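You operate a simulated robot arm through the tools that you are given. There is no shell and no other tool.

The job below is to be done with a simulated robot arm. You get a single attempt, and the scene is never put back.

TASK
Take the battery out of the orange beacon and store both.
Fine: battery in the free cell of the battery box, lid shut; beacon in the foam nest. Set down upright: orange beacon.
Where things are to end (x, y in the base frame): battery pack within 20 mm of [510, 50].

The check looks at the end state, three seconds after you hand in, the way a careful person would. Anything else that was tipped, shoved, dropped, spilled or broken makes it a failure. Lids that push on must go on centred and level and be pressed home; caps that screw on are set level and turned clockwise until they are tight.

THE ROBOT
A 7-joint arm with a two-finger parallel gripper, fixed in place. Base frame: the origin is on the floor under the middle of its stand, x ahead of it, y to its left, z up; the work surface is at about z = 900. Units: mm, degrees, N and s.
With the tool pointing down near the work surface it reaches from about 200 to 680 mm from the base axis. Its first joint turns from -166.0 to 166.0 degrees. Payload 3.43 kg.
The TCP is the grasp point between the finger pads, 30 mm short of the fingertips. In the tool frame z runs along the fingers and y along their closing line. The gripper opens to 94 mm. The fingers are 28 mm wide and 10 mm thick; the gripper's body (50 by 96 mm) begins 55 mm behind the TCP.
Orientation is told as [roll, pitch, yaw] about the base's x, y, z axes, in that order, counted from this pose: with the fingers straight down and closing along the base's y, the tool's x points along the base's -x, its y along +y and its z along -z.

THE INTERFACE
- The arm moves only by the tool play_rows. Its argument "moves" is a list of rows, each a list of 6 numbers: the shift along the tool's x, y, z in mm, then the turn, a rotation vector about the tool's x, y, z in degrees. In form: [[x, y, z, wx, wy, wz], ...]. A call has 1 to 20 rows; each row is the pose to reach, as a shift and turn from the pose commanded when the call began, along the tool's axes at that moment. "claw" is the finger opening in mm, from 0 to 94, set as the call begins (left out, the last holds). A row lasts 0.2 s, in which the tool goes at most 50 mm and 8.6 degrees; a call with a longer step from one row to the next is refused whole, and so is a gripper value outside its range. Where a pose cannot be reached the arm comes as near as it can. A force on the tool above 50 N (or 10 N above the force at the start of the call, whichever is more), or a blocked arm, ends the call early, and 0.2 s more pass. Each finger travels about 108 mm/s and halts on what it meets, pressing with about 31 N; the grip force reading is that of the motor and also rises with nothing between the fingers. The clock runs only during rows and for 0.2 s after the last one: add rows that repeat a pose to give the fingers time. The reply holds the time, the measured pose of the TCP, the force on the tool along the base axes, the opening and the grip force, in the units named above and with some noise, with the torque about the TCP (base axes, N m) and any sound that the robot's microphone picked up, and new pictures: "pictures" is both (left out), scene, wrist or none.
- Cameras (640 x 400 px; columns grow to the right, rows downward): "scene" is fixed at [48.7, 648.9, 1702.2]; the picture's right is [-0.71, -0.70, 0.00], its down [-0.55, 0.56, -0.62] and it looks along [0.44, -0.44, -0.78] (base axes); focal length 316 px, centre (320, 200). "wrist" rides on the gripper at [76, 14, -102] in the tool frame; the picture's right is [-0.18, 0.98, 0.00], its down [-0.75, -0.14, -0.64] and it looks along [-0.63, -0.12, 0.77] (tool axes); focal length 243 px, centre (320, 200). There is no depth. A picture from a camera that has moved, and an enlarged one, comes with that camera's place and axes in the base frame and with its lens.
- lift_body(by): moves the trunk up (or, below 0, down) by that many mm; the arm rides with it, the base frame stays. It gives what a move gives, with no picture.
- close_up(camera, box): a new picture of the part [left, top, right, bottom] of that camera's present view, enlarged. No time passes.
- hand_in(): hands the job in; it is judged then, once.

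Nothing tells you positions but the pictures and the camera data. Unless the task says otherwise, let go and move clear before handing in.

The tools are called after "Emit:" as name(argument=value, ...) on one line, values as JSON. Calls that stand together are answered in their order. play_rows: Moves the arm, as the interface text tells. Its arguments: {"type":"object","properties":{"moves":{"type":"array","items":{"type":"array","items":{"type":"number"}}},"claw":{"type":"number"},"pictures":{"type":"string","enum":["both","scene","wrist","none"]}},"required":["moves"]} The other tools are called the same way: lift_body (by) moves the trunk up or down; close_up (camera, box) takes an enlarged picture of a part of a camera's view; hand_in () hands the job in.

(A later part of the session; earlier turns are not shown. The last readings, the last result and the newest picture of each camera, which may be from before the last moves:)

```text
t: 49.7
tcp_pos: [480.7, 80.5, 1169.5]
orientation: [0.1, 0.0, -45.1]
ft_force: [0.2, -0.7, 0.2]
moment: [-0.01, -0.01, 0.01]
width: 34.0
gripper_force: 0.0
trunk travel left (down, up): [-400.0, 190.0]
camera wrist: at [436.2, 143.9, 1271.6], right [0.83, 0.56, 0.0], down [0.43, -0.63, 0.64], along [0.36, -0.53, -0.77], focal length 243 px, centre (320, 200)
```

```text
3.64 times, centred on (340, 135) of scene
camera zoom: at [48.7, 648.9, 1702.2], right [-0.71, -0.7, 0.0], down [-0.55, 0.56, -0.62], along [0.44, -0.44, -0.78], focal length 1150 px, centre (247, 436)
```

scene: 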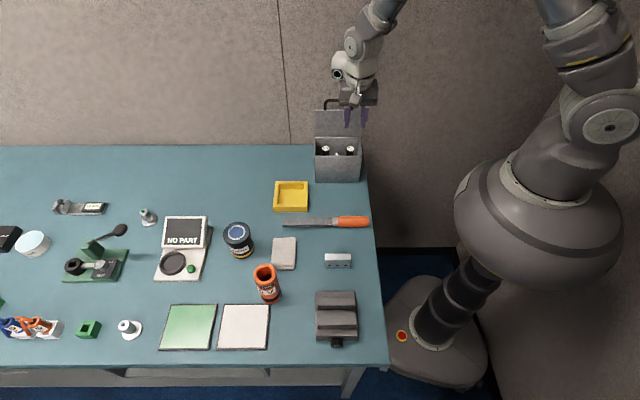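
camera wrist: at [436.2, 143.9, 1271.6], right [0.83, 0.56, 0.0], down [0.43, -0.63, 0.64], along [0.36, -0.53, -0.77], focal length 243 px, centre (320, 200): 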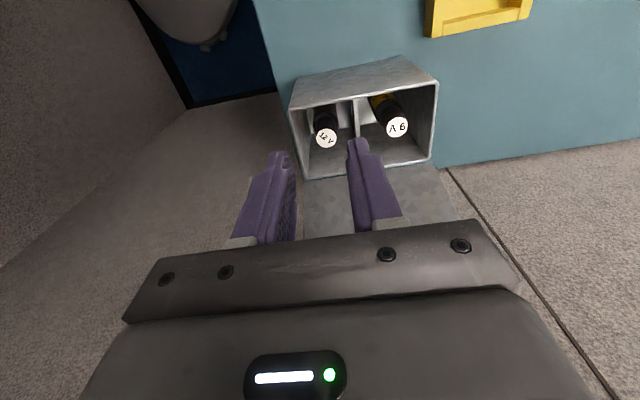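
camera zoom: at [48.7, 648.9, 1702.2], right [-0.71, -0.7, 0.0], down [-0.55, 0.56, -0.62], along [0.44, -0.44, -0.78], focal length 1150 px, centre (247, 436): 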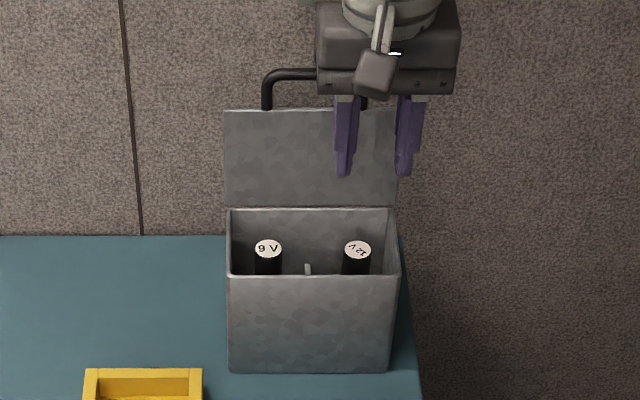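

The 12 V battery stands upright at about (511, 44), well within tolerance, level with the 9 V one. Next I'll go back above the lid handle with the fingers across the bar, to swing the lid shut.

Emit:
play_rows(moves=[[0, 0, -25, 0, 0, -7.5], [-5, 2, -50, 0, 0, -15], [-15, 5, -75, 0, 0, -22.5], [-27, 9, -80.5, 0, 0, -30], [-39, 12.5, -80.5, 0, 0, -37.5], [-51, 16, -80.5, 0, 0, -45], [-63, 20, -80.5, 0, 0, -52.5], [-75, 24, -80.5, 0, 0, -60], [-87, 28, -80.5, 0, 0, -67.5], [-99, 32, -80.5, 0, 0, -75], [-110, 35, -80.5, 0, 0, -82.5], [-116.5, 36.8, -80.5, 0, 0, -90], [-116.5, 36.8, -80.5, 0, 0, -90]], claw=28, pictures="both")

Emit:
close_up(camera="wrist", box=[220, 40, 440, 240])

Emit:
close_up(camera="scene", box=[290, 40, 400, 190])

```text
t: 52.5
tcp_pos: [590.6, 24.3, 1249.0]
orientation: [0.0, 0.1, 45.0]
ft_force: [-0.3, -0.4, -0.7]
moment: [-0.02, -0.01, -0.02]
width: 27.7
gripper_force: 0.0
trunk travel left (down, up): [-400.0, 190.0]
camera wrist: at [525.4, -20.6, 1352.0], right [-0.57, 0.82, 0.0], down [0.63, 0.43, 0.64], along [0.53, 0.36, -0.77], focal length 243 px, centre (320, 200)
```

scene: 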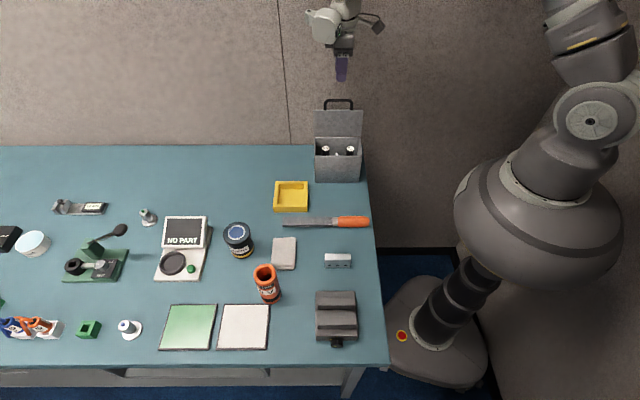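
wrist: 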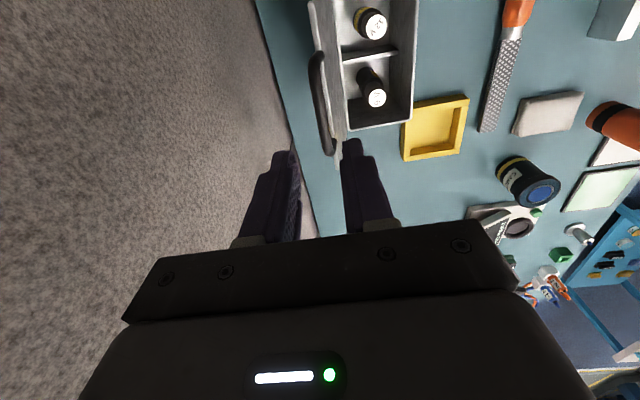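

```text
2.00 times, centred on (330, 140) of wrist
camera zoom: at [525.4, -20.6, 1352.0], right [-0.57, 0.82, 0.0], down [0.63, 0.43, 0.64], along [0.53, 0.36, -0.77], focal length 485 px, centre (300, 320)
```

zoom: 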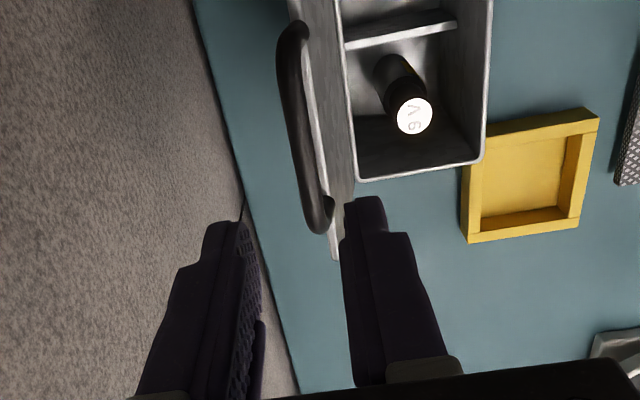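

```text
2.67 times, centred on (345, 115) of scene
camera zoom: at [48.7, 648.9, 1702.2], right [-0.71, -0.7, 0.0], down [-0.55, 0.56, -0.62], along [0.44, -0.44, -0.78], focal length 844 px, centre (253, 427)
```

zoom: 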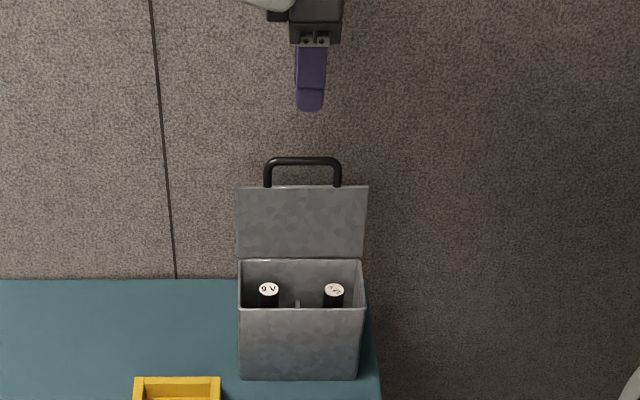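

The bar is centred between the fingers. Lowering to straddle it, then closing.

Emit:
play_rows(moves=[[0, 0.5, 20, 0, 0, 0], [0, 0.5, 42, 0, 0, 0], [0, 0.5, 60, 0, 0, 0], [0, 0.5, 75, 0, 0, 0], [0, 0.5, 87, 0, 0, 0], [0, 0.5, 87, 0, 0, 0]], claw=28, pictures="wrist")

Emit:
close_up(camera="wrist", box=[220, 40, 440, 240])

Emit:
close_up(camera="scene", box=[290, 40, 400, 190])

```text
t: 53.9
tcp_pos: [589.7, 23.1, 1161.1]
orientation: [-0.1, 0.0, 44.8]
ft_force: [-0.3, -0.9, 0.1]
moment: [0.02, -0.01, 0.01]
width: 28.1
gripper_force: 0.1
trunk travel left (down, up): [-400.0, 190.0]
camera wrist: at [525.0, -20.5, 1265.0], right [-0.56, 0.83, 0.0], down [0.63, 0.43, 0.64], along [0.53, 0.36, -0.77], focal length 243 px, centre (320, 200)
```

wrist: 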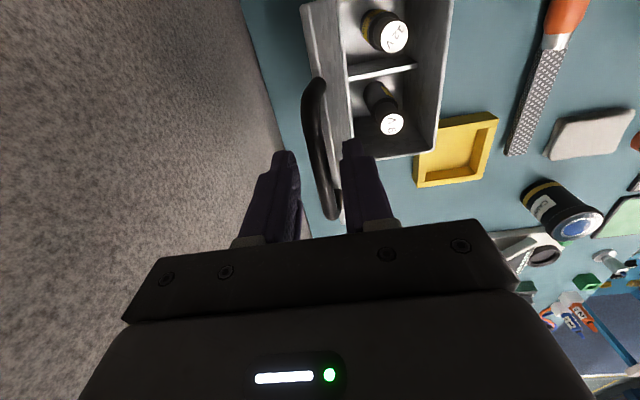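

```text
2.00 times, centred on (330, 140) of wrist
camera zoom: at [525.0, -20.5, 1265.0], right [-0.56, 0.83, 0.0], down [0.63, 0.43, 0.64], along [0.53, 0.36, -0.77], focal length 485 px, centre (300, 320)
```

zoom: 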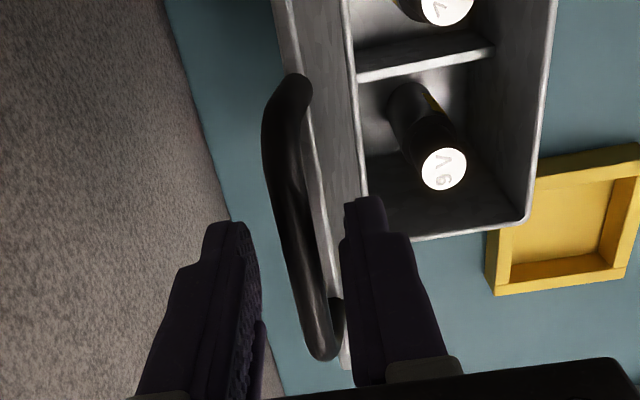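

```text
2.67 times, centred on (345, 115) of scene
camera zoom: at [48.7, 648.9, 1702.2], right [-0.71, -0.7, 0.0], down [-0.55, 0.56, -0.62], along [0.44, -0.44, -0.78], focal length 844 px, centre (253, 427)
```

zoom: 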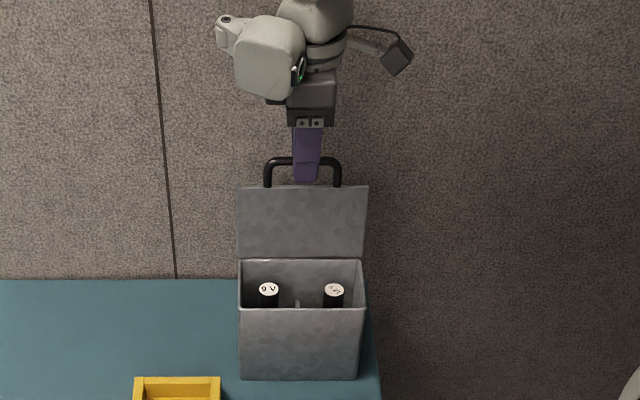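

Emit:
play_rows(moves=[[0, 0, 0, 0, 0, 0], [0, 0, 0, 0, 0, 0], [0, 0, 0, 0, 0, 0]], claw=0, pictures="none")

Emit:
play_rows(moves=[[0, 4, -0.5, 0, 0, 0], [0, 7.9, -1, 0, 0, 0], [0, 13.5, -1.4, 0, 0, 0], [0, 19, -1.5, 0, 0, 0], [0, 30.1, -1, 0, 0, 0], [0, 41.1, 0.4, 0, 0, 0], [0, 51.9, 2.8, 0, 0, 0]], claw=0, pictures="scene")

```text
t: 54.7
tcp_pos: [588.3, 23.8, 1162.8]
orientation: [0.0, 0.1, 45.0]
ft_force: [-3.6, 3.4, -3.5]
moment: [0.17, -0.04, -0.18]
width: 9.3
gripper_force: 43.4
trunk travel left (down, up): [-400.0, 190.0]
```

```text
t: 56.3
tcp_pos: [552.6, 60.7, 1159.5]
orientation: [0.0, 0.0, 44.9]
ft_force: [1.0, 1.2, 7.4]
moment: [-0.23, 0.16, 0.35]
width: 9.2
gripper_force: 43.1
trunk travel left (down, up): [-400.0, 190.0]
```

scene: 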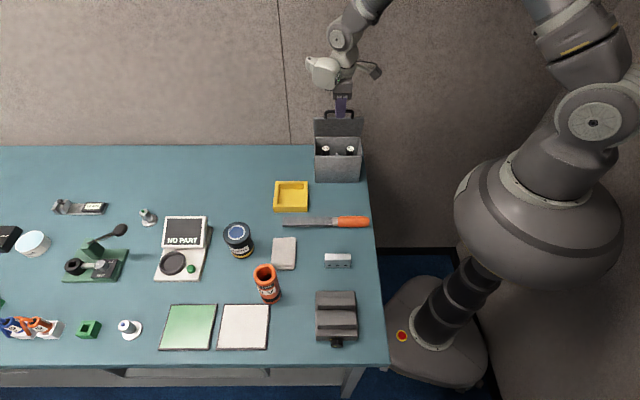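

Emit:
play_rows(moves=[[0, 10.5, 3.4, 0, 0, 0], [0, 20.8, 7.6, 0, 0, 0], [0, 30.6, 12.7, 0, 0, 0], [0, 39.9, 18.7, 0, 0, 0], [0, 48.7, 25.4, 0, 0, 0], [0, 56.9, 32.9, 0, 0, 0], [0, 64.4, 41.1, 0, 0, 0], [0, 71.1, 49.9, 0, 0, 0], [0, 77.1, 59.2, 0, 0, 0]], claw=0, pictures="both")

```text
t: 58.3
tcp_pos: [497.6, 114.5, 1099.1]
orientation: [-0.2, 0.0, 44.9]
ft_force: [0.7, 2.9, 1.2]
moment: [-0.63, 0.49, 1.22]
width: 9.7
gripper_force: 43.4
trunk travel left (down, up): [-400.0, 190.0]
camera wrist: at [433.6, 71.1, 1202.6], right [-0.56, 0.83, 0.0], down [0.63, 0.43, 0.64], along [0.53, 0.36, -0.77], focal length 243 px, centre (320, 200)
```

scene: 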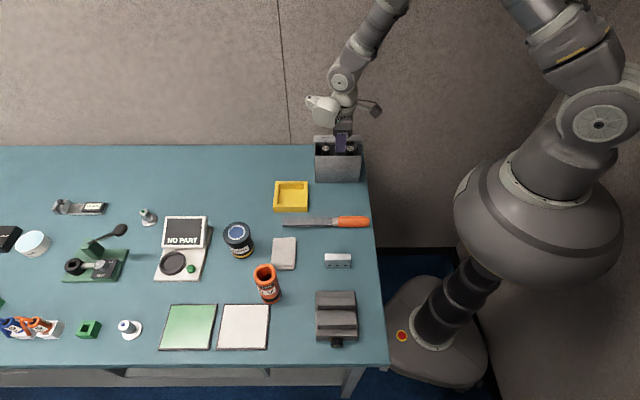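
wrist: 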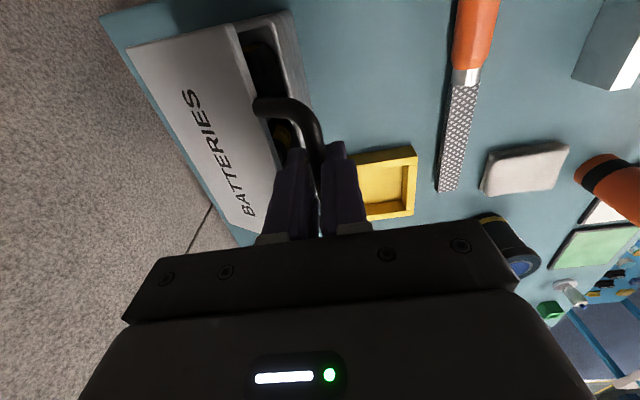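

Emit:
play_rows(moves=[[0, 5.1, 9.8, 0, 0, 0], [0, 9.3, 20.1, 0, 0, 0], [0, 12.7, 30.6, 0, 0, 0], [0, 15.1, 41.4, 0, 0, 0], [0, 16, 48, 0, 0, 0], [0, 16.5, 52.4, 0, 0, 0]], claw=0, pictures="none")

Emit:
close_up(camera="scene", box=[300, 110, 390, 190])

Emit:
close_up(camera="wrist", box=[140, 0, 400, 240])

```text
t: 59.7
tcp_pos: [486.1, 126.1, 1047.4]
orientation: [-0.1, 0.1, 45.0]
ft_force: [2.8, 1.2, -0.8]
moment: [-0.28, 0.18, 1.21]
width: 9.6
gripper_force: 44.0
trunk travel left (down, up): [-400.0, 190.0]
```

```text
5.00 times, centred on (345, 150) of scene
camera zoom: at [48.7, 648.9, 1702.2], right [-0.71, -0.7, 0.0], down [-0.55, 0.56, -0.62], along [0.44, -0.44, -0.78], focal length 1582 px, centre (195, 450)
```

zoom: 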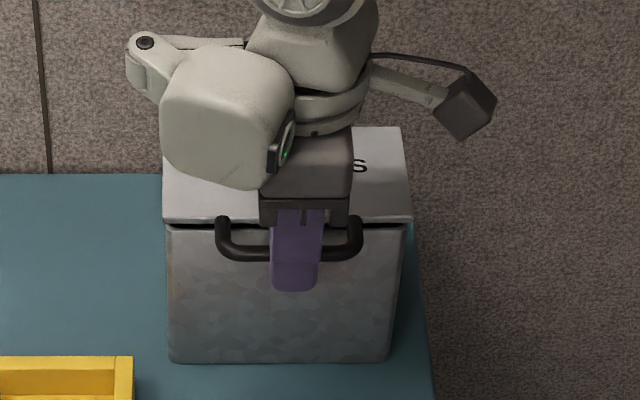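

```text
1.67 times, centred on (270, 120) of wrist
camera zoom: at [422.1, 82.4, 1150.3], right [-0.56, 0.83, 0.0], down [0.63, 0.43, 0.64], along [0.53, 0.36, -0.77], focal length 404 px, centre (403, 333)
```

zoom: 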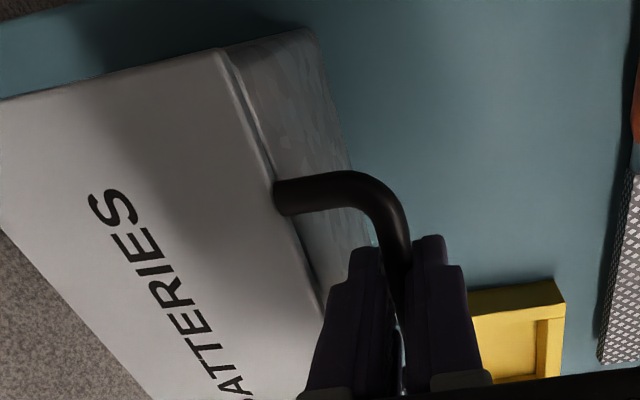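

Nearly shut: a small gap remains at the front. Lowering the last few millimetres gently.

Emit:
play_rows(moves=[[0, 0.3, 3, 0, 0, 0], [0, 0.4, 6, 0, 0, 0], [0, 0.5, 8, 0, 0, 0], [0, 0.5, 8, 0, 0, 0]], claw=0, pictures="none")

Emit:
play_rows(moves=[[0, 0, 2, 0, 0, 0], [0, 0, 4, 0, 0, 0], [0, 0, 4, 0, 0, 0]], claw=0, pictures="none")

Emit:
close_up(camera="scene", box=[300, 110, 390, 190])

```text
t: 60.7
tcp_pos: [485.5, 126.4, 1040.5]
orientation: [0.0, 0.0, 44.8]
ft_force: [-0.9, -0.5, 0.0]
moment: [-0.2, 0.16, 1.22]
width: 9.4
gripper_force: 43.5
trunk travel left (down, up): [-400.0, 190.0]
```

```text
t: 61.5
tcp_pos: [485.4, 126.9, 1038.0]
orientation: [-0.2, -0.3, 44.9]
ft_force: [3.0, -1.4, 35.7]
moment: [-0.31, 0.23, 1.21]
width: 9.5
gripper_force: 43.4
trunk travel left (down, up): [-400.0, 190.0]
```

```text
5.00 times, centred on (345, 150) of scene
camera zoom: at [48.7, 648.9, 1702.2], right [-0.71, -0.7, 0.0], down [-0.55, 0.56, -0.62], along [0.44, -0.44, -0.78], focal length 1582 px, centre (195, 450)
```

zoom: 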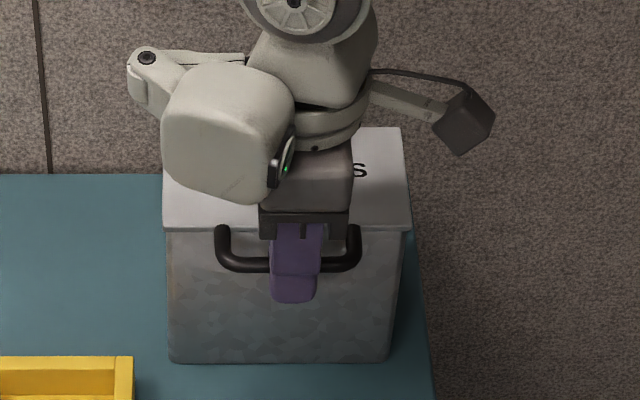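

The lid is down on the rim (36 N reaction). I'll relieve the pressure, open the fingers, and rise off the handle.

Emit:
play_rows(moves=[[0, 0, -2.5, 0, 0, 0], [0, 0, -2.5, 0, 0, 0]], claw=0, pictures="none")

Emit:
play_rows(moves=[[0, 0, 0, 0, 0, 0], [0, 0, 0, 0, 0, 0], [0, 0, -10, 0, 0, 0], [0, 0, -30, 0, 0, 0], [0, 0, -60, 0, 0, 0], [0, 0, -100, 0, 0, 0], [0, 0, -100, 0, 0, 0]], claw=24, pictures="both")

Emit:
close_up(camera="scene", box=[300, 110, 390, 190])

Emit:
close_up(camera="wrist", box=[140, 0, 400, 240])

```text
t: 62.1
tcp_pos: [485.1, 127.5, 1039.5]
orientation: [-0.1, 0.0, 44.9]
ft_force: [5.5, -1.0, 17.3]
moment: [0.66, -0.59, 1.24]
width: 9.4
gripper_force: 43.8
trunk travel left (down, up): [-400.0, 190.0]
```

```text
t: 63.7
tcp_pos: [486.1, 127.7, 1139.9]
orientation: [-0.1, 0.0, 45.0]
ft_force: [0.3, 0.1, -0.8]
moment: [-0.02, 0.04, 0.02]
width: 23.9
gripper_force: 0.0
trunk travel left (down, up): [-400.0, 190.0]
camera wrist: at [421.7, 83.9, 1241.4], right [-0.56, 0.83, 0.0], down [0.63, 0.43, 0.64], along [0.53, 0.36, -0.77], focal length 243 px, centre (320, 200)
```

scene: 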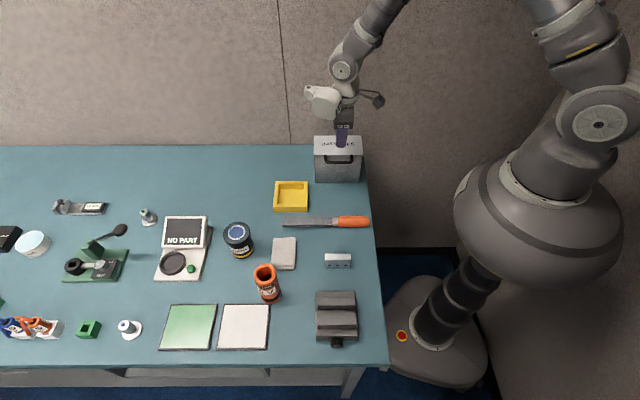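
wrist: 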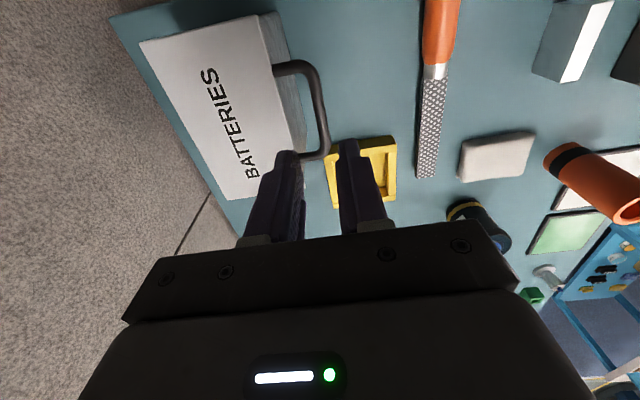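

```text
5.00 times, centred on (345, 150) of scene
camera zoom: at [48.7, 648.9, 1702.2], right [-0.71, -0.7, 0.0], down [-0.55, 0.56, -0.62], along [0.44, -0.44, -0.78], focal length 1582 px, centre (195, 450)
```

zoom: 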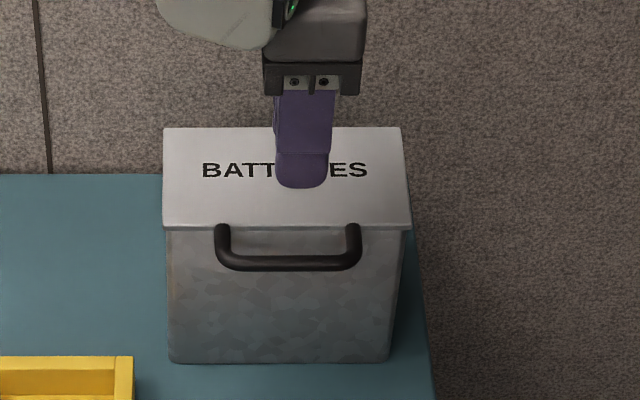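

```text
1.67 times, centred on (270, 120) of wrist
camera zoom: at [421.7, 83.9, 1241.4], right [-0.56, 0.83, 0.0], down [0.63, 0.43, 0.64], along [0.53, 0.36, -0.77], focal length 404 px, centre (403, 333)
```

zoom: 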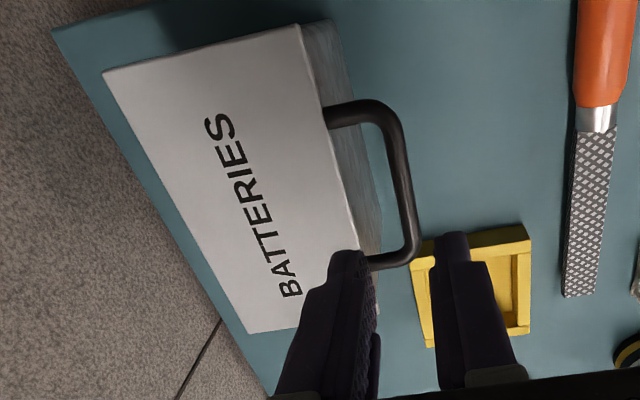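

The lid is shut exactly as at the start and the box hasn't moved. Now the beacon: I'll look closely at the foam nest to fix its centre and size.

Emit:
close_up(camera="scene", box=[260, 170, 324, 220])

Emit:
close_up(camera="scene", box=[240, 250, 304, 310])

```text
8.00 times, centred on (292, 195) of scene
camera zoom: at [48.7, 648.9, 1702.2], right [-0.71, -0.7, 0.0], down [-0.55, 0.56, -0.62], along [0.44, -0.44, -0.78], focal length 2531 px, centre (544, 240)
```

zoom: 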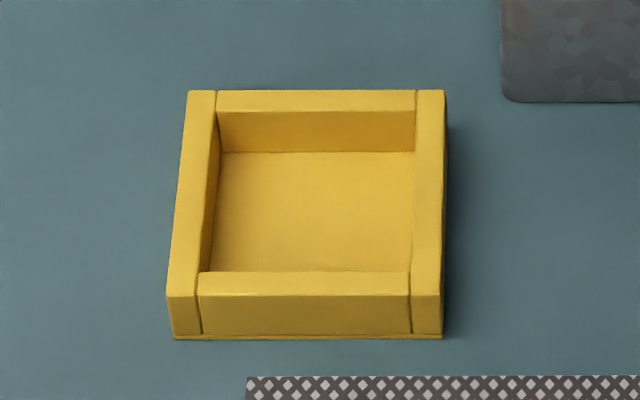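

```text
6.67 times, centred on (272, 280) of scene
camera zoom: at [48.7, 648.9, 1702.2], right [-0.71, -0.7, 0.0], down [-0.55, 0.56, -0.62], along [0.44, -0.44, -0.78], focal length 2109 px, centre (640, -333)
```

zoom: 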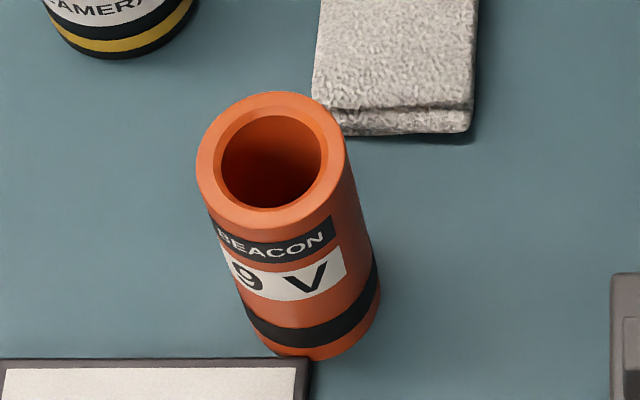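

The nest is an 82 mm square pocket, 28 mm deep, centred at about (564, 260). The empty beacon (52 mm wide, top at z ≈ 1016) stands at about (366.5, 512). I'll go above the beacon with the gripper fully open.

Emit:
play_rows(moves=[[-18.8, 35.6, -10, 0, 0, 4.5], [-37.5, 71.2, -15, 0, 0, 9], [-56.3, 106.8, -15, 0, 0, 13.5], [-75, 142.4, -15, 0, 0, 18], [-93.8, 178, -15, 0, 0, 22.5], [-112.6, 213.5, -10, 0, 0, 27], [-131.3, 249.1, -5, 0, 0, 31.5], [-150.1, 284.7, 0, 0, 0, 36], [-168.8, 320.3, 5, 0, 0, 40.5], [-187.6, 355.9, 10, 0, 0, 45], [-187.6, 355.9, 10, 0, 0, 45]], claw=94, pictures="both")

Emit:
close_up(camera="wrist", box=[200, 40, 440, 240])

```text
t: 66.1
tcp_pos: [368.8, 510.9, 1128.3]
orientation: [0.0, 0.1, -0.3]
ft_force: [0.4, 0.1, 0.1]
moment: [0.0, 0.0, -0.02]
width: 94.1
gripper_force: 0.0
trunk travel left (down, up): [-400.0, 190.0]
camera wrist: at [291.7, 525.1, 1231.2], right [0.19, 0.98, 0.0], down [0.75, -0.14, 0.64], along [0.63, -0.12, -0.77], focal length 243 px, centre (320, 200)
```

scene: 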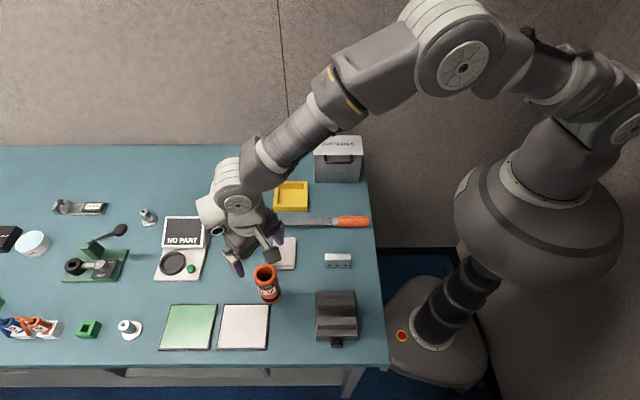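
wrist: 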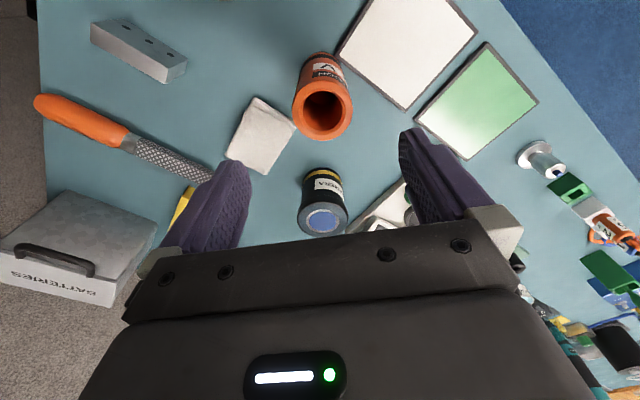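

```text
2.00 times, centred on (320, 140) of wrist
camera zoom: at [291.7, 525.1, 1231.2], right [0.19, 0.98, 0.0], down [0.75, -0.14, 0.64], along [0.63, -0.12, -0.77], focal length 485 px, centre (320, 320)
```

zoom: 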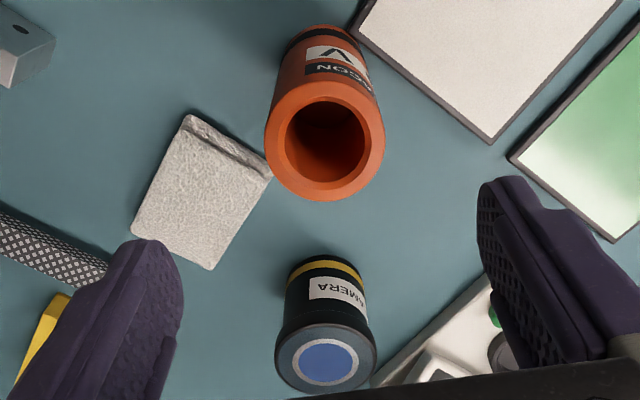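

The beacon is 2 mm off the gripper axis. I'll correct that and lower the open fingers around it.

Emit:
play_rows(moves=[[1.5, 2.2, 15, 0, 0, 0], [1.5, 2.2, 40, 0, 0, 0], [1.5, 2.2, 65, 0, 0, 0], [1.5, 2.2, 90, 0, 0, 0], [1.5, 2.2, 112, 0, 0, 0], [1.5, 2.2, 130, 0, 0, 0], [1.5, 2.2, 142, 0, 0, 0], [1.5, 2.2, 148, 0, 0, 0], [1.5, 2.2, 148, 0, 0, 0]], claw=94, pictures="both")

Emit:
close_up(camera="wrist", box=[200, 40, 440, 240])

Emit:
close_up(camera="scene", box=[220, 210, 320, 320])

```text
t: 68.1
tcp_pos: [365.7, 512.2, 979.4]
orientation: [-0.1, 0.0, -0.1]
ft_force: [-0.6, 0.4, 0.1]
moment: [-0.02, 0.01, 0.0]
width: 94.2
gripper_force: 0.2
trunk travel left (down, up): [-400.0, 190.0]
camera wrist: at [289.2, 527.7, 1082.7], right [0.19, 0.98, 0.0], down [0.75, -0.14, 0.64], along [0.63, -0.12, -0.77], focal length 243 px, centre (320, 200)
```

scene: 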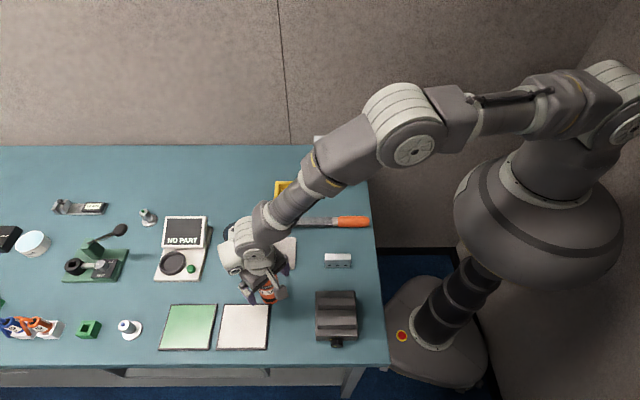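
wrist: 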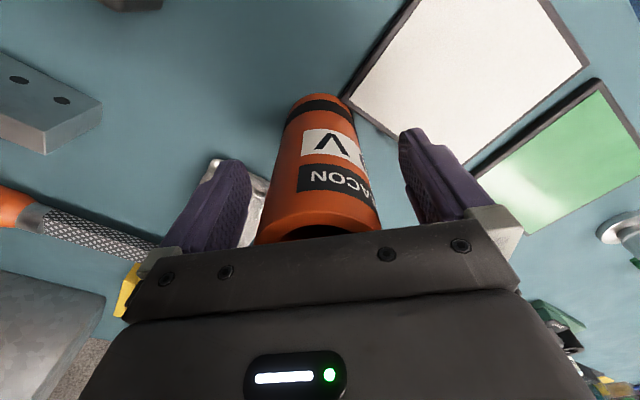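

```text
2.00 times, centred on (320, 140) of wrist
camera zoom: at [289.2, 527.7, 1082.7], right [0.19, 0.98, 0.0], down [0.75, -0.14, 0.64], along [0.63, -0.12, -0.77], focal length 485 px, centre (320, 320)
```

zoom: 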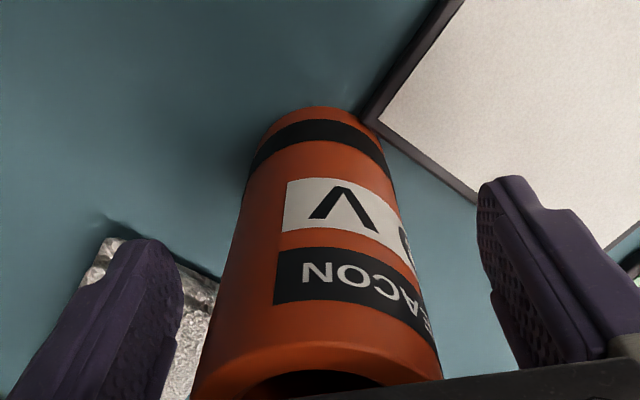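

```text
3.64 times, centred on (270, 265) of scene
camera zoom: at [48.7, 648.9, 1702.2], right [-0.71, -0.7, 0.0], down [-0.55, 0.56, -0.62], along [0.44, -0.44, -0.78], focal length 1150 px, centre (502, -36)
```

zoom: 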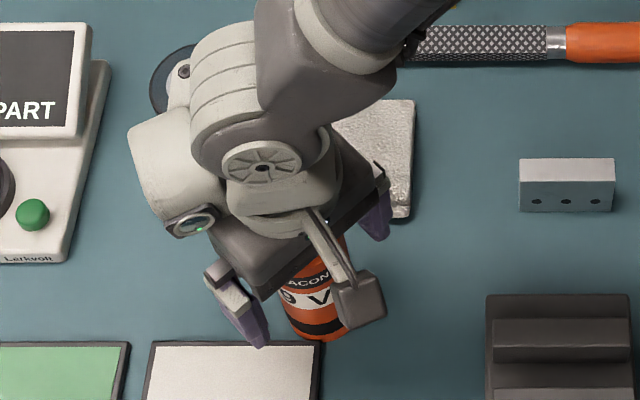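

Emit:
play_rows(moves=[[0, 0, 0, 0, 0, 0], [0, 0, 0, 0, 0, 0], [0, 0, 0, 0, 0, 0], [0, 0, 0, 0, 0, 0]], claw=40, pictures="wrist")

```text
t: 69.1
tcp_pos: [364.6, 512.4, 978.7]
orientation: [0.0, 0.1, -0.1]
ft_force: [0.2, -1.0, 0.6]
moment: [-0.05, -0.05, 0.02]
width: 51.8
gripper_force: 31.1
trunk travel left (down, up): [-400.0, 190.0]
camera wrist: at [289.3, 527.7, 1082.7], right [0.19, 0.98, 0.0], down [0.75, -0.14, 0.64], along [0.63, -0.12, -0.77], focal length 243 px, centre (320, 200)
```

wrist: 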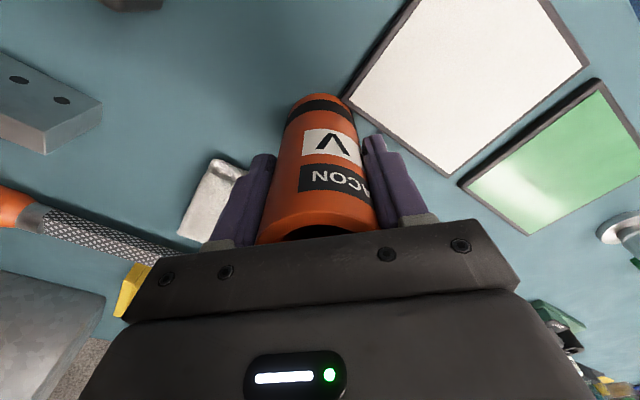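

Beacon gripped (51.8 mm). Lifting straight up.

Emit:
play_rows(moves=[[0, 0, -4, 0, 0, 0], [0, 0, -10, 0, 0, 0], [0, 0, -20, 0, 0, 0], [0, 0, -35, 0, 0, 0], [0, 0, -55, 0, 0, 0], [0, 0, -80, 0, 0, 0], [0, 0, -100, 0, 0, 0], [0, 0, -100, 0, 0, 0]], claw=40, pictures="both")

Emit:
close_up(camera="scene", box=[200, 180, 330, 320])

```text
t: 70.9
tcp_pos: [365.6, 513.5, 1080.5]
orientation: [0.0, 0.0, -0.1]
ft_force: [-0.6, -0.7, -1.8]
moment: [0.02, 0.0, -0.02]
width: 51.8
gripper_force: 30.9
trunk travel left (down, up): [-400.0, 190.0]
camera wrist: at [289.9, 527.8, 1183.0], right [0.19, 0.98, 0.0], down [0.75, -0.14, 0.64], along [0.63, -0.12, -0.77], focal length 243 px, centre (320, 200)
```

scene: 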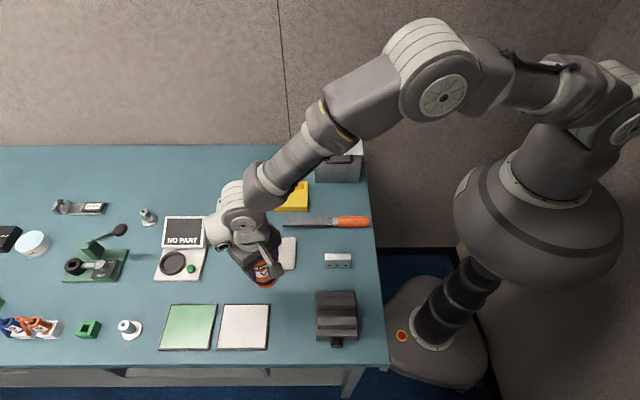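
wrist: 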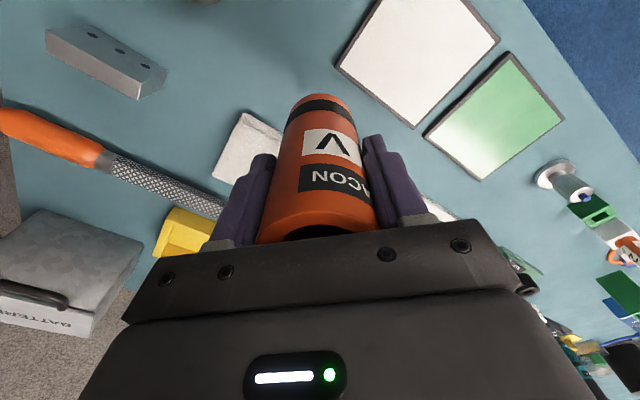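

```text
2.86 times, centred on (265, 250) of scene
camera zoom: at [48.7, 648.9, 1702.2], right [-0.71, -0.7, 0.0], down [-0.55, 0.56, -0.62], along [0.44, -0.44, -0.78], focal length 904 px, centre (477, 57)
```

zoom: 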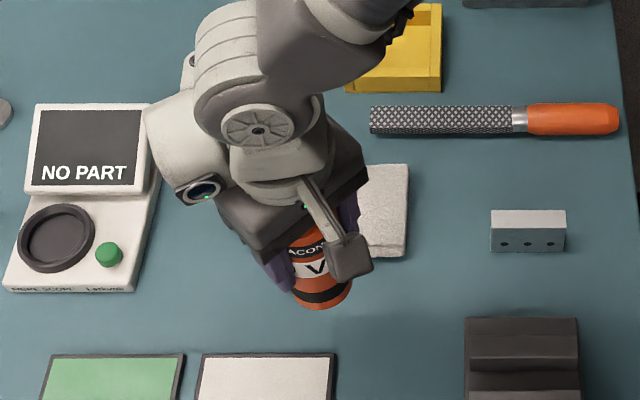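

Beacon is clear of the bench. Moving it over the nest.

Emit:
play_rows(moves=[[-15, -19, 0, 0, 0, 0], [-38, -48, 0, 0, 0, 0], [-65, -83, 0, 0, 0, 0], [-92, -117, 0, 0, 0, 0], [-119, -152, 0, 0, 0, 0], [-146, -186, 0, 0, 0, 0], [-172, -219, 0, 0, 0, 0], [-190, -242, 0, 0, 0, 0], [-198.4, -253, 0, 0, 0, 0], [-198.4, -253, 0, 0, 0, 0]], claw=40, pictures="both")

Emit:
close_up(camera="scene", box=[250, 130, 350, 230])

Emit:
close_up(camera="wrist", box=[200, 20, 440, 240])

```text
t: 73.1
tcp_pos: [565.2, 259.0, 1080.9]
orientation: [0.0, 0.0, -0.1]
ft_force: [0.1, -0.8, -2.2]
moment: [-0.01, -0.01, -0.01]
width: 51.6
gripper_force: 31.2
trunk travel left (down, up): [-400.0, 190.0]
camera wrist: at [488.5, 274.1, 1183.3], right [0.18, 0.98, 0.0], down [0.75, -0.14, 0.64], along [0.63, -0.12, -0.77], focal length 243 px, centre (320, 200)
```

scene: 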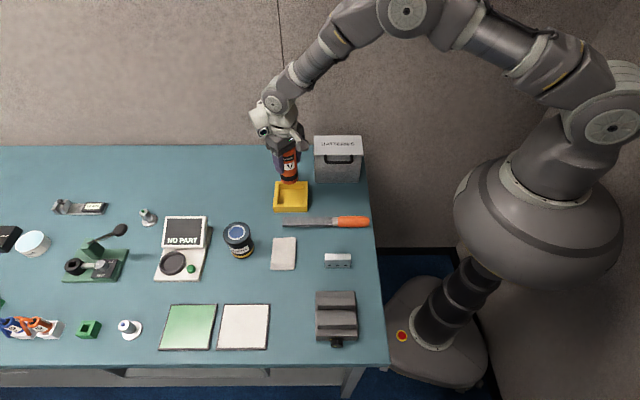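
wrist: 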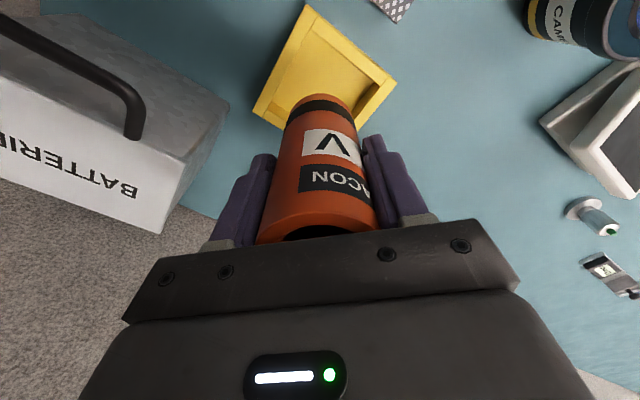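

```text
4.00 times, centred on (300, 180) of scene
camera zoom: at [48.7, 648.9, 1702.2], right [-0.71, -0.7, 0.0], down [-0.55, 0.56, -0.62], along [0.44, -0.44, -0.78], focal length 1265 px, centre (400, 280)
```

zoom: 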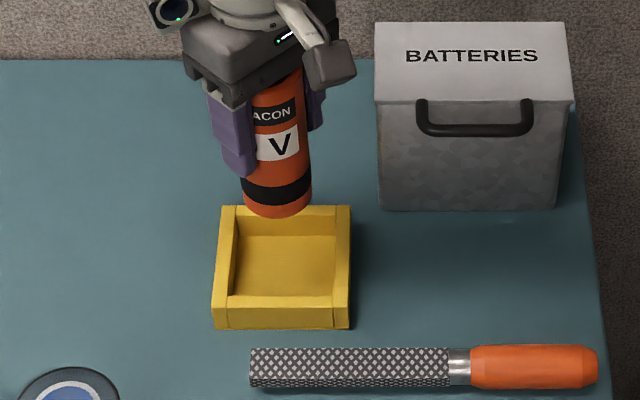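

```text
1.82 times, centred on (320, 130) of wrist
camera zoom: at [488.5, 274.1, 1183.3], right [0.18, 0.98, 0.0], down [0.75, -0.14, 0.64], along [0.63, -0.12, -0.77], focal length 441 px, centre (320, 327)
```

zoom: 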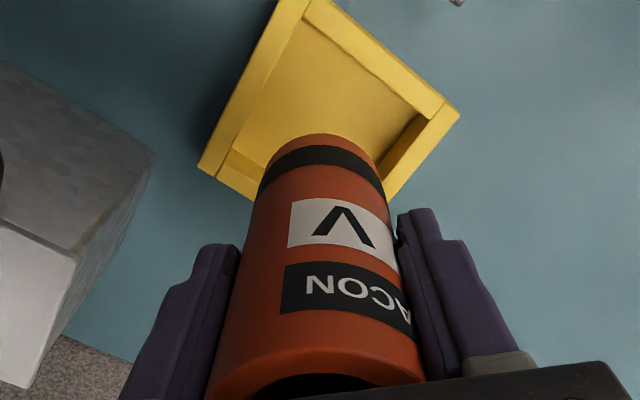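

The beacon lines up over the nest. I'll shift it 3 mm toward the front for centring and lower until just above the pocket, then check.

Emit:
play_rows(moves=[[2, 2, 10, 0, 0, 0], [2, 2, 25, 0, 0, 0], [2, 2, 42, 0, 0, 0], [2, 2, 56, 0, 0, 0], [2, 2, 66, 0, 0, 0], [2, 2, 66, 0, 0, 0]], claw=40, pictures="none")

Emit:
close_up(camera="scene", box=[250, 130, 350, 230])

Emit:
close_up(camera="wrist", box=[200, 20, 440, 240])

```text
t: 74.5
tcp_pos: [561.5, 262.1, 1014.6]
orientation: [0.0, 0.0, -0.1]
ft_force: [-0.6, 0.6, -1.8]
moment: [0.04, 0.04, 0.02]
width: 51.5
gripper_force: 30.7
trunk travel left (down, up): [-400.0, 190.0]
```

```text
4.00 times, centred on (300, 180) of scene
camera zoom: at [48.7, 648.9, 1702.2], right [-0.71, -0.7, 0.0], down [-0.55, 0.56, -0.62], along [0.44, -0.44, -0.78], focal length 1265 px, centre (400, 280)
```

zoom: 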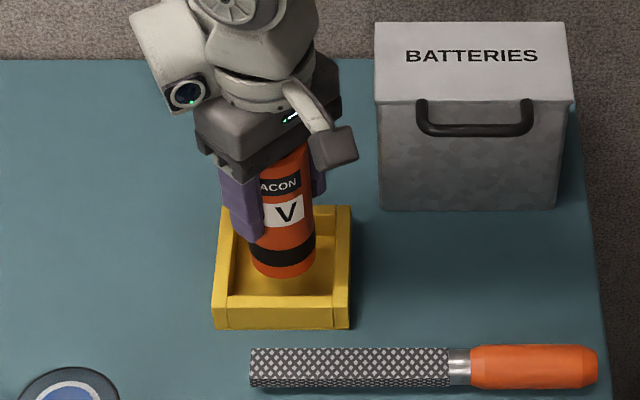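

```text
1.82 times, centred on (320, 130) of wrist
camera zoom: at [485.9, 276.9, 1116.7], right [0.19, 0.98, 0.0], down [0.75, -0.14, 0.64], along [0.63, -0.12, -0.77], focal length 441 px, centre (320, 327)
```

zoom: 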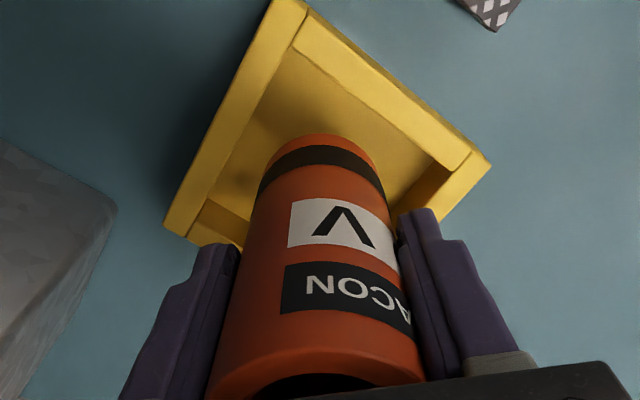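

Well centred. Lowering into the pocket, slowing near the floor.

Emit:
play_rows(moves=[[0, 0, 8, 0, 0, 0], [0, 0, 15, 0, 0, 0], [0, 0, 21, 0, 0, 0], [0, 0, 25, 0, 0, 0], [0, 0, 25, 0, 0, 0]], claw=40, pictures="none")

Emit:
play_rows(moves=[[0, 0, 1.5, 0, 0, 0], [0, 0, 3, 0, 0, 0], [0, 0, 3, 0, 0, 0]], claw=40, pictures="none")

```text
t: 75.7
tcp_pos: [562.6, 262.2, 989.2]
orientation: [0.0, 0.0, -0.1]
ft_force: [0.2, 0.5, -1.0]
moment: [0.0, 0.01, 0.0]
width: 51.7
gripper_force: 30.7
trunk travel left (down, up): [-400.0, 190.0]
```

```text
t: 76.5
tcp_pos: [561.6, 262.8, 985.3]
orientation: [0.0, -0.1, -0.1]
ft_force: [-0.9, -1.2, -3.0]
moment: [0.0, 0.0, 0.03]
width: 51.7
gripper_force: 31.2
trunk travel left (down, up): [-400.0, 190.0]
```

Emit:
play_rows(moves=[[0, 0, 1, 0, 0, 0], [0, 0, 2, 0, 0, 0], [0, 0, 2, 0, 0, 0]], claw=40, pictures="none")

Emit:
play_rows(moves=[[0, 0, 1, 0, 0, 0], [0, 0, 1.5, 0, 0, 0], [0, 0, 1.5, 0, 0, 0]], claw=40, pictures="none")

```text
t: 77.3
tcp_pos: [562.5, 262.4, 983.2]
orientation: [0.1, -0.1, -0.1]
ft_force: [0.1, 0.4, -2.9]
moment: [-0.01, 0.03, 0.02]
width: 51.5
gripper_force: 31.1
trunk travel left (down, up): [-400.0, 190.0]
```

```text
t: 78.1
tcp_pos: [561.4, 262.4, 983.1]
orientation: [-0.1, 0.1, 0.0]
ft_force: [0.3, -0.3, -2.8]
moment: [0.0, 0.01, 0.0]
width: 51.6
gripper_force: 31.1
trunk travel left (down, up): [-400.0, 190.0]
```

Emit:
play_rows(moves=[[0, 0, 1, 0, 0, 0], [0, 0, 1.5, 0, 0, 0], [0, 0, 1.5, 0, 0, 0]], claw=40, pictures="none")

Emit:
close_up(camera="wrist", box=[200, 20, 440, 240])

Emit:
close_up(camera="scene", box=[250, 130, 350, 230])

```text
t: 78.9
tcp_pos: [562.2, 262.6, 982.3]
orientation: [0.1, -0.3, -0.1]
ft_force: [0.7, 0.5, 11.5]
moment: [0.06, 0.2, 0.04]
width: 51.7
gripper_force: 31.3
trunk travel left (down, up): [-400.0, 190.0]
```

```text
1.82 times, centred on (320, 130) of wrist
camera zoom: at [485.4, 276.4, 1085.4], right [0.19, 0.98, 0.0], down [0.75, -0.14, 0.64], along [0.63, -0.12, -0.77], focal length 441 px, centre (320, 327)
```

zoom: 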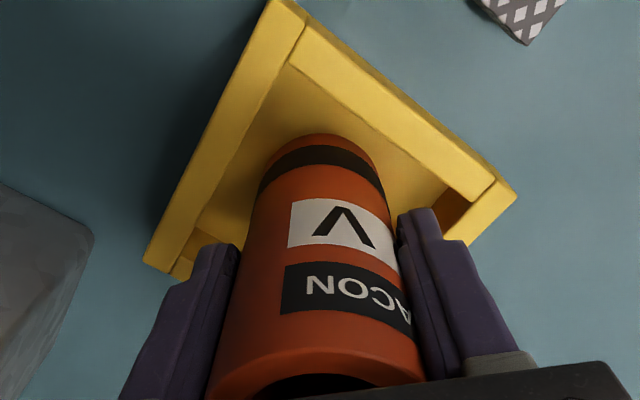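

```text
4.00 times, centred on (300, 180) of scene
camera zoom: at [48.7, 648.9, 1702.2], right [-0.71, -0.7, 0.0], down [-0.55, 0.56, -0.62], along [0.44, -0.44, -0.78], focal length 1265 px, centre (400, 280)
```

zoom: 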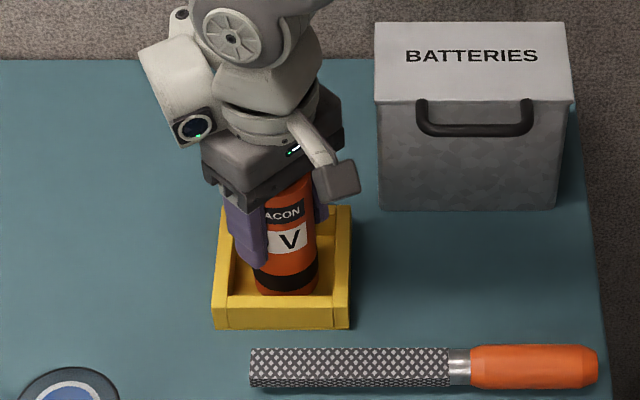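

Contact with the nest floor (about 12 N). Easing off and releasing.

Emit:
play_rows(moves=[[0, 0, -0.8, 0, 0, 0], [0, 0, -0.8, 0, 0, 0]], claw=40, pictures="none")

Emit:
play_rows(moves=[[0, 0, 0, 0, 0, 0], [0, 0, 0, 0, 0, 0], [0, 0, 0, 0, 0, 0]], claw=84, pictures="none")

Emit:
play_rows(moves=[[0, 0, -10, 0, 0, 0], [0, 0, -25, 0, 0, 0], [0, 0, -45, 0, 0, 0], [0, 0, -70, 0, 0, 0], [0, 0, -100, 0, 0, 0], [0, 0, -135, 0, 0, 0], [0, 0, -170, 0, 0, 0], [0, 0, -200, 0, 0, 0]], claw=84, pictures="both")

Emit:
close_up(camera="scene", box=[250, 120, 370, 230])

Emit:
close_up(camera="wrist", box=[200, 20, 440, 240])

```text
t: 79.5
tcp_pos: [560.5, 261.8, 982.7]
orientation: [0.0, -0.1, 0.0]
ft_force: [2.6, 1.5, 10.3]
moment: [0.09, -0.13, 0.03]
width: 51.6
gripper_force: 30.9
trunk travel left (down, up): [-400.0, 190.0]
```

```text
t: 80.3
tcp_pos: [562.0, 262.6, 982.2]
orientation: [0.0, 0.0, -0.1]
ft_force: [0.6, -0.7, 0.3]
moment: [0.02, 0.0, -0.02]
width: 84.1
gripper_force: 0.0
trunk travel left (down, up): [-400.0, 190.0]
```

```text
t: 82.1
tcp_pos: [562.6, 262.1, 1182.9]
orientation: [0.0, 0.0, -0.1]
ft_force: [-0.5, 0.2, 0.1]
moment: [-0.02, -0.01, 0.01]
width: 84.2
gripper_force: 0.0
trunk travel left (down, up): [-400.0, 190.0]
camera wrist: at [486.0, 276.3, 1285.8], right [0.19, 0.98, 0.0], down [0.75, -0.14, 0.64], along [0.63, -0.12, -0.77], focal length 243 px, centre (320, 200)
```

scene: 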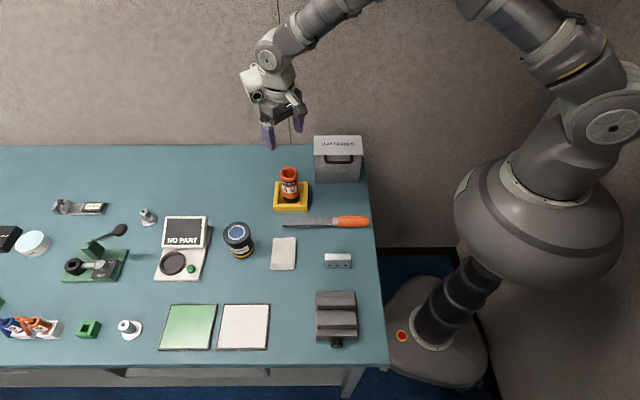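
wrist: 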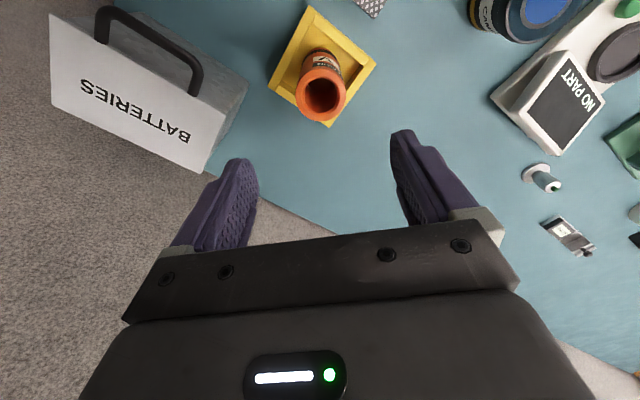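

```text
3.64 times, centred on (310, 175) of scene
camera zoom: at [48.7, 648.9, 1702.2], right [-0.71, -0.7, 0.0], down [-0.55, 0.56, -0.62], along [0.44, -0.44, -0.78], focal length 1150 px, centre (356, 291)
```

zoom: 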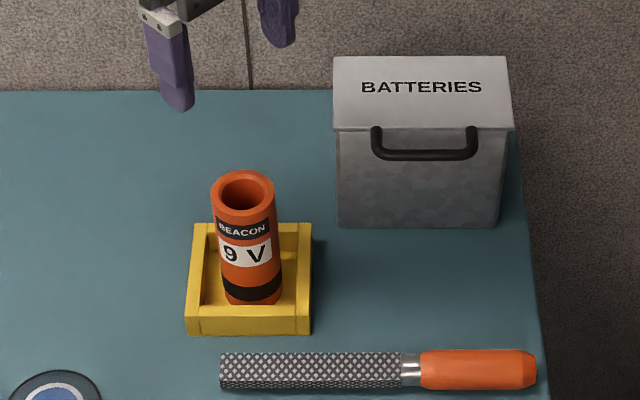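

```text
1.82 times, centred on (320, 130) of wrist
camera zoom: at [486.0, 276.3, 1285.8], right [0.19, 0.98, 0.0], down [0.75, -0.14, 0.64], along [0.63, -0.12, -0.77], focal length 441 px, centre (320, 327)
```

zoom: 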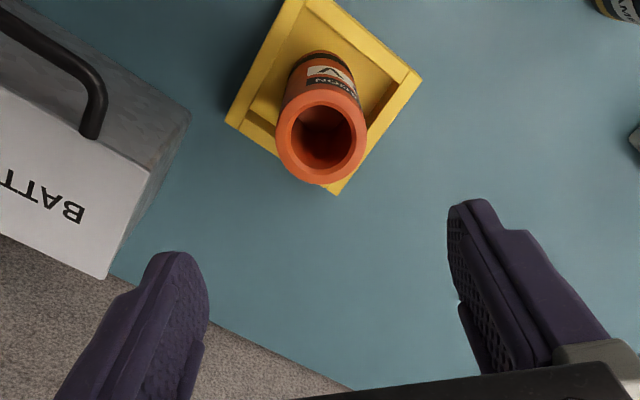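

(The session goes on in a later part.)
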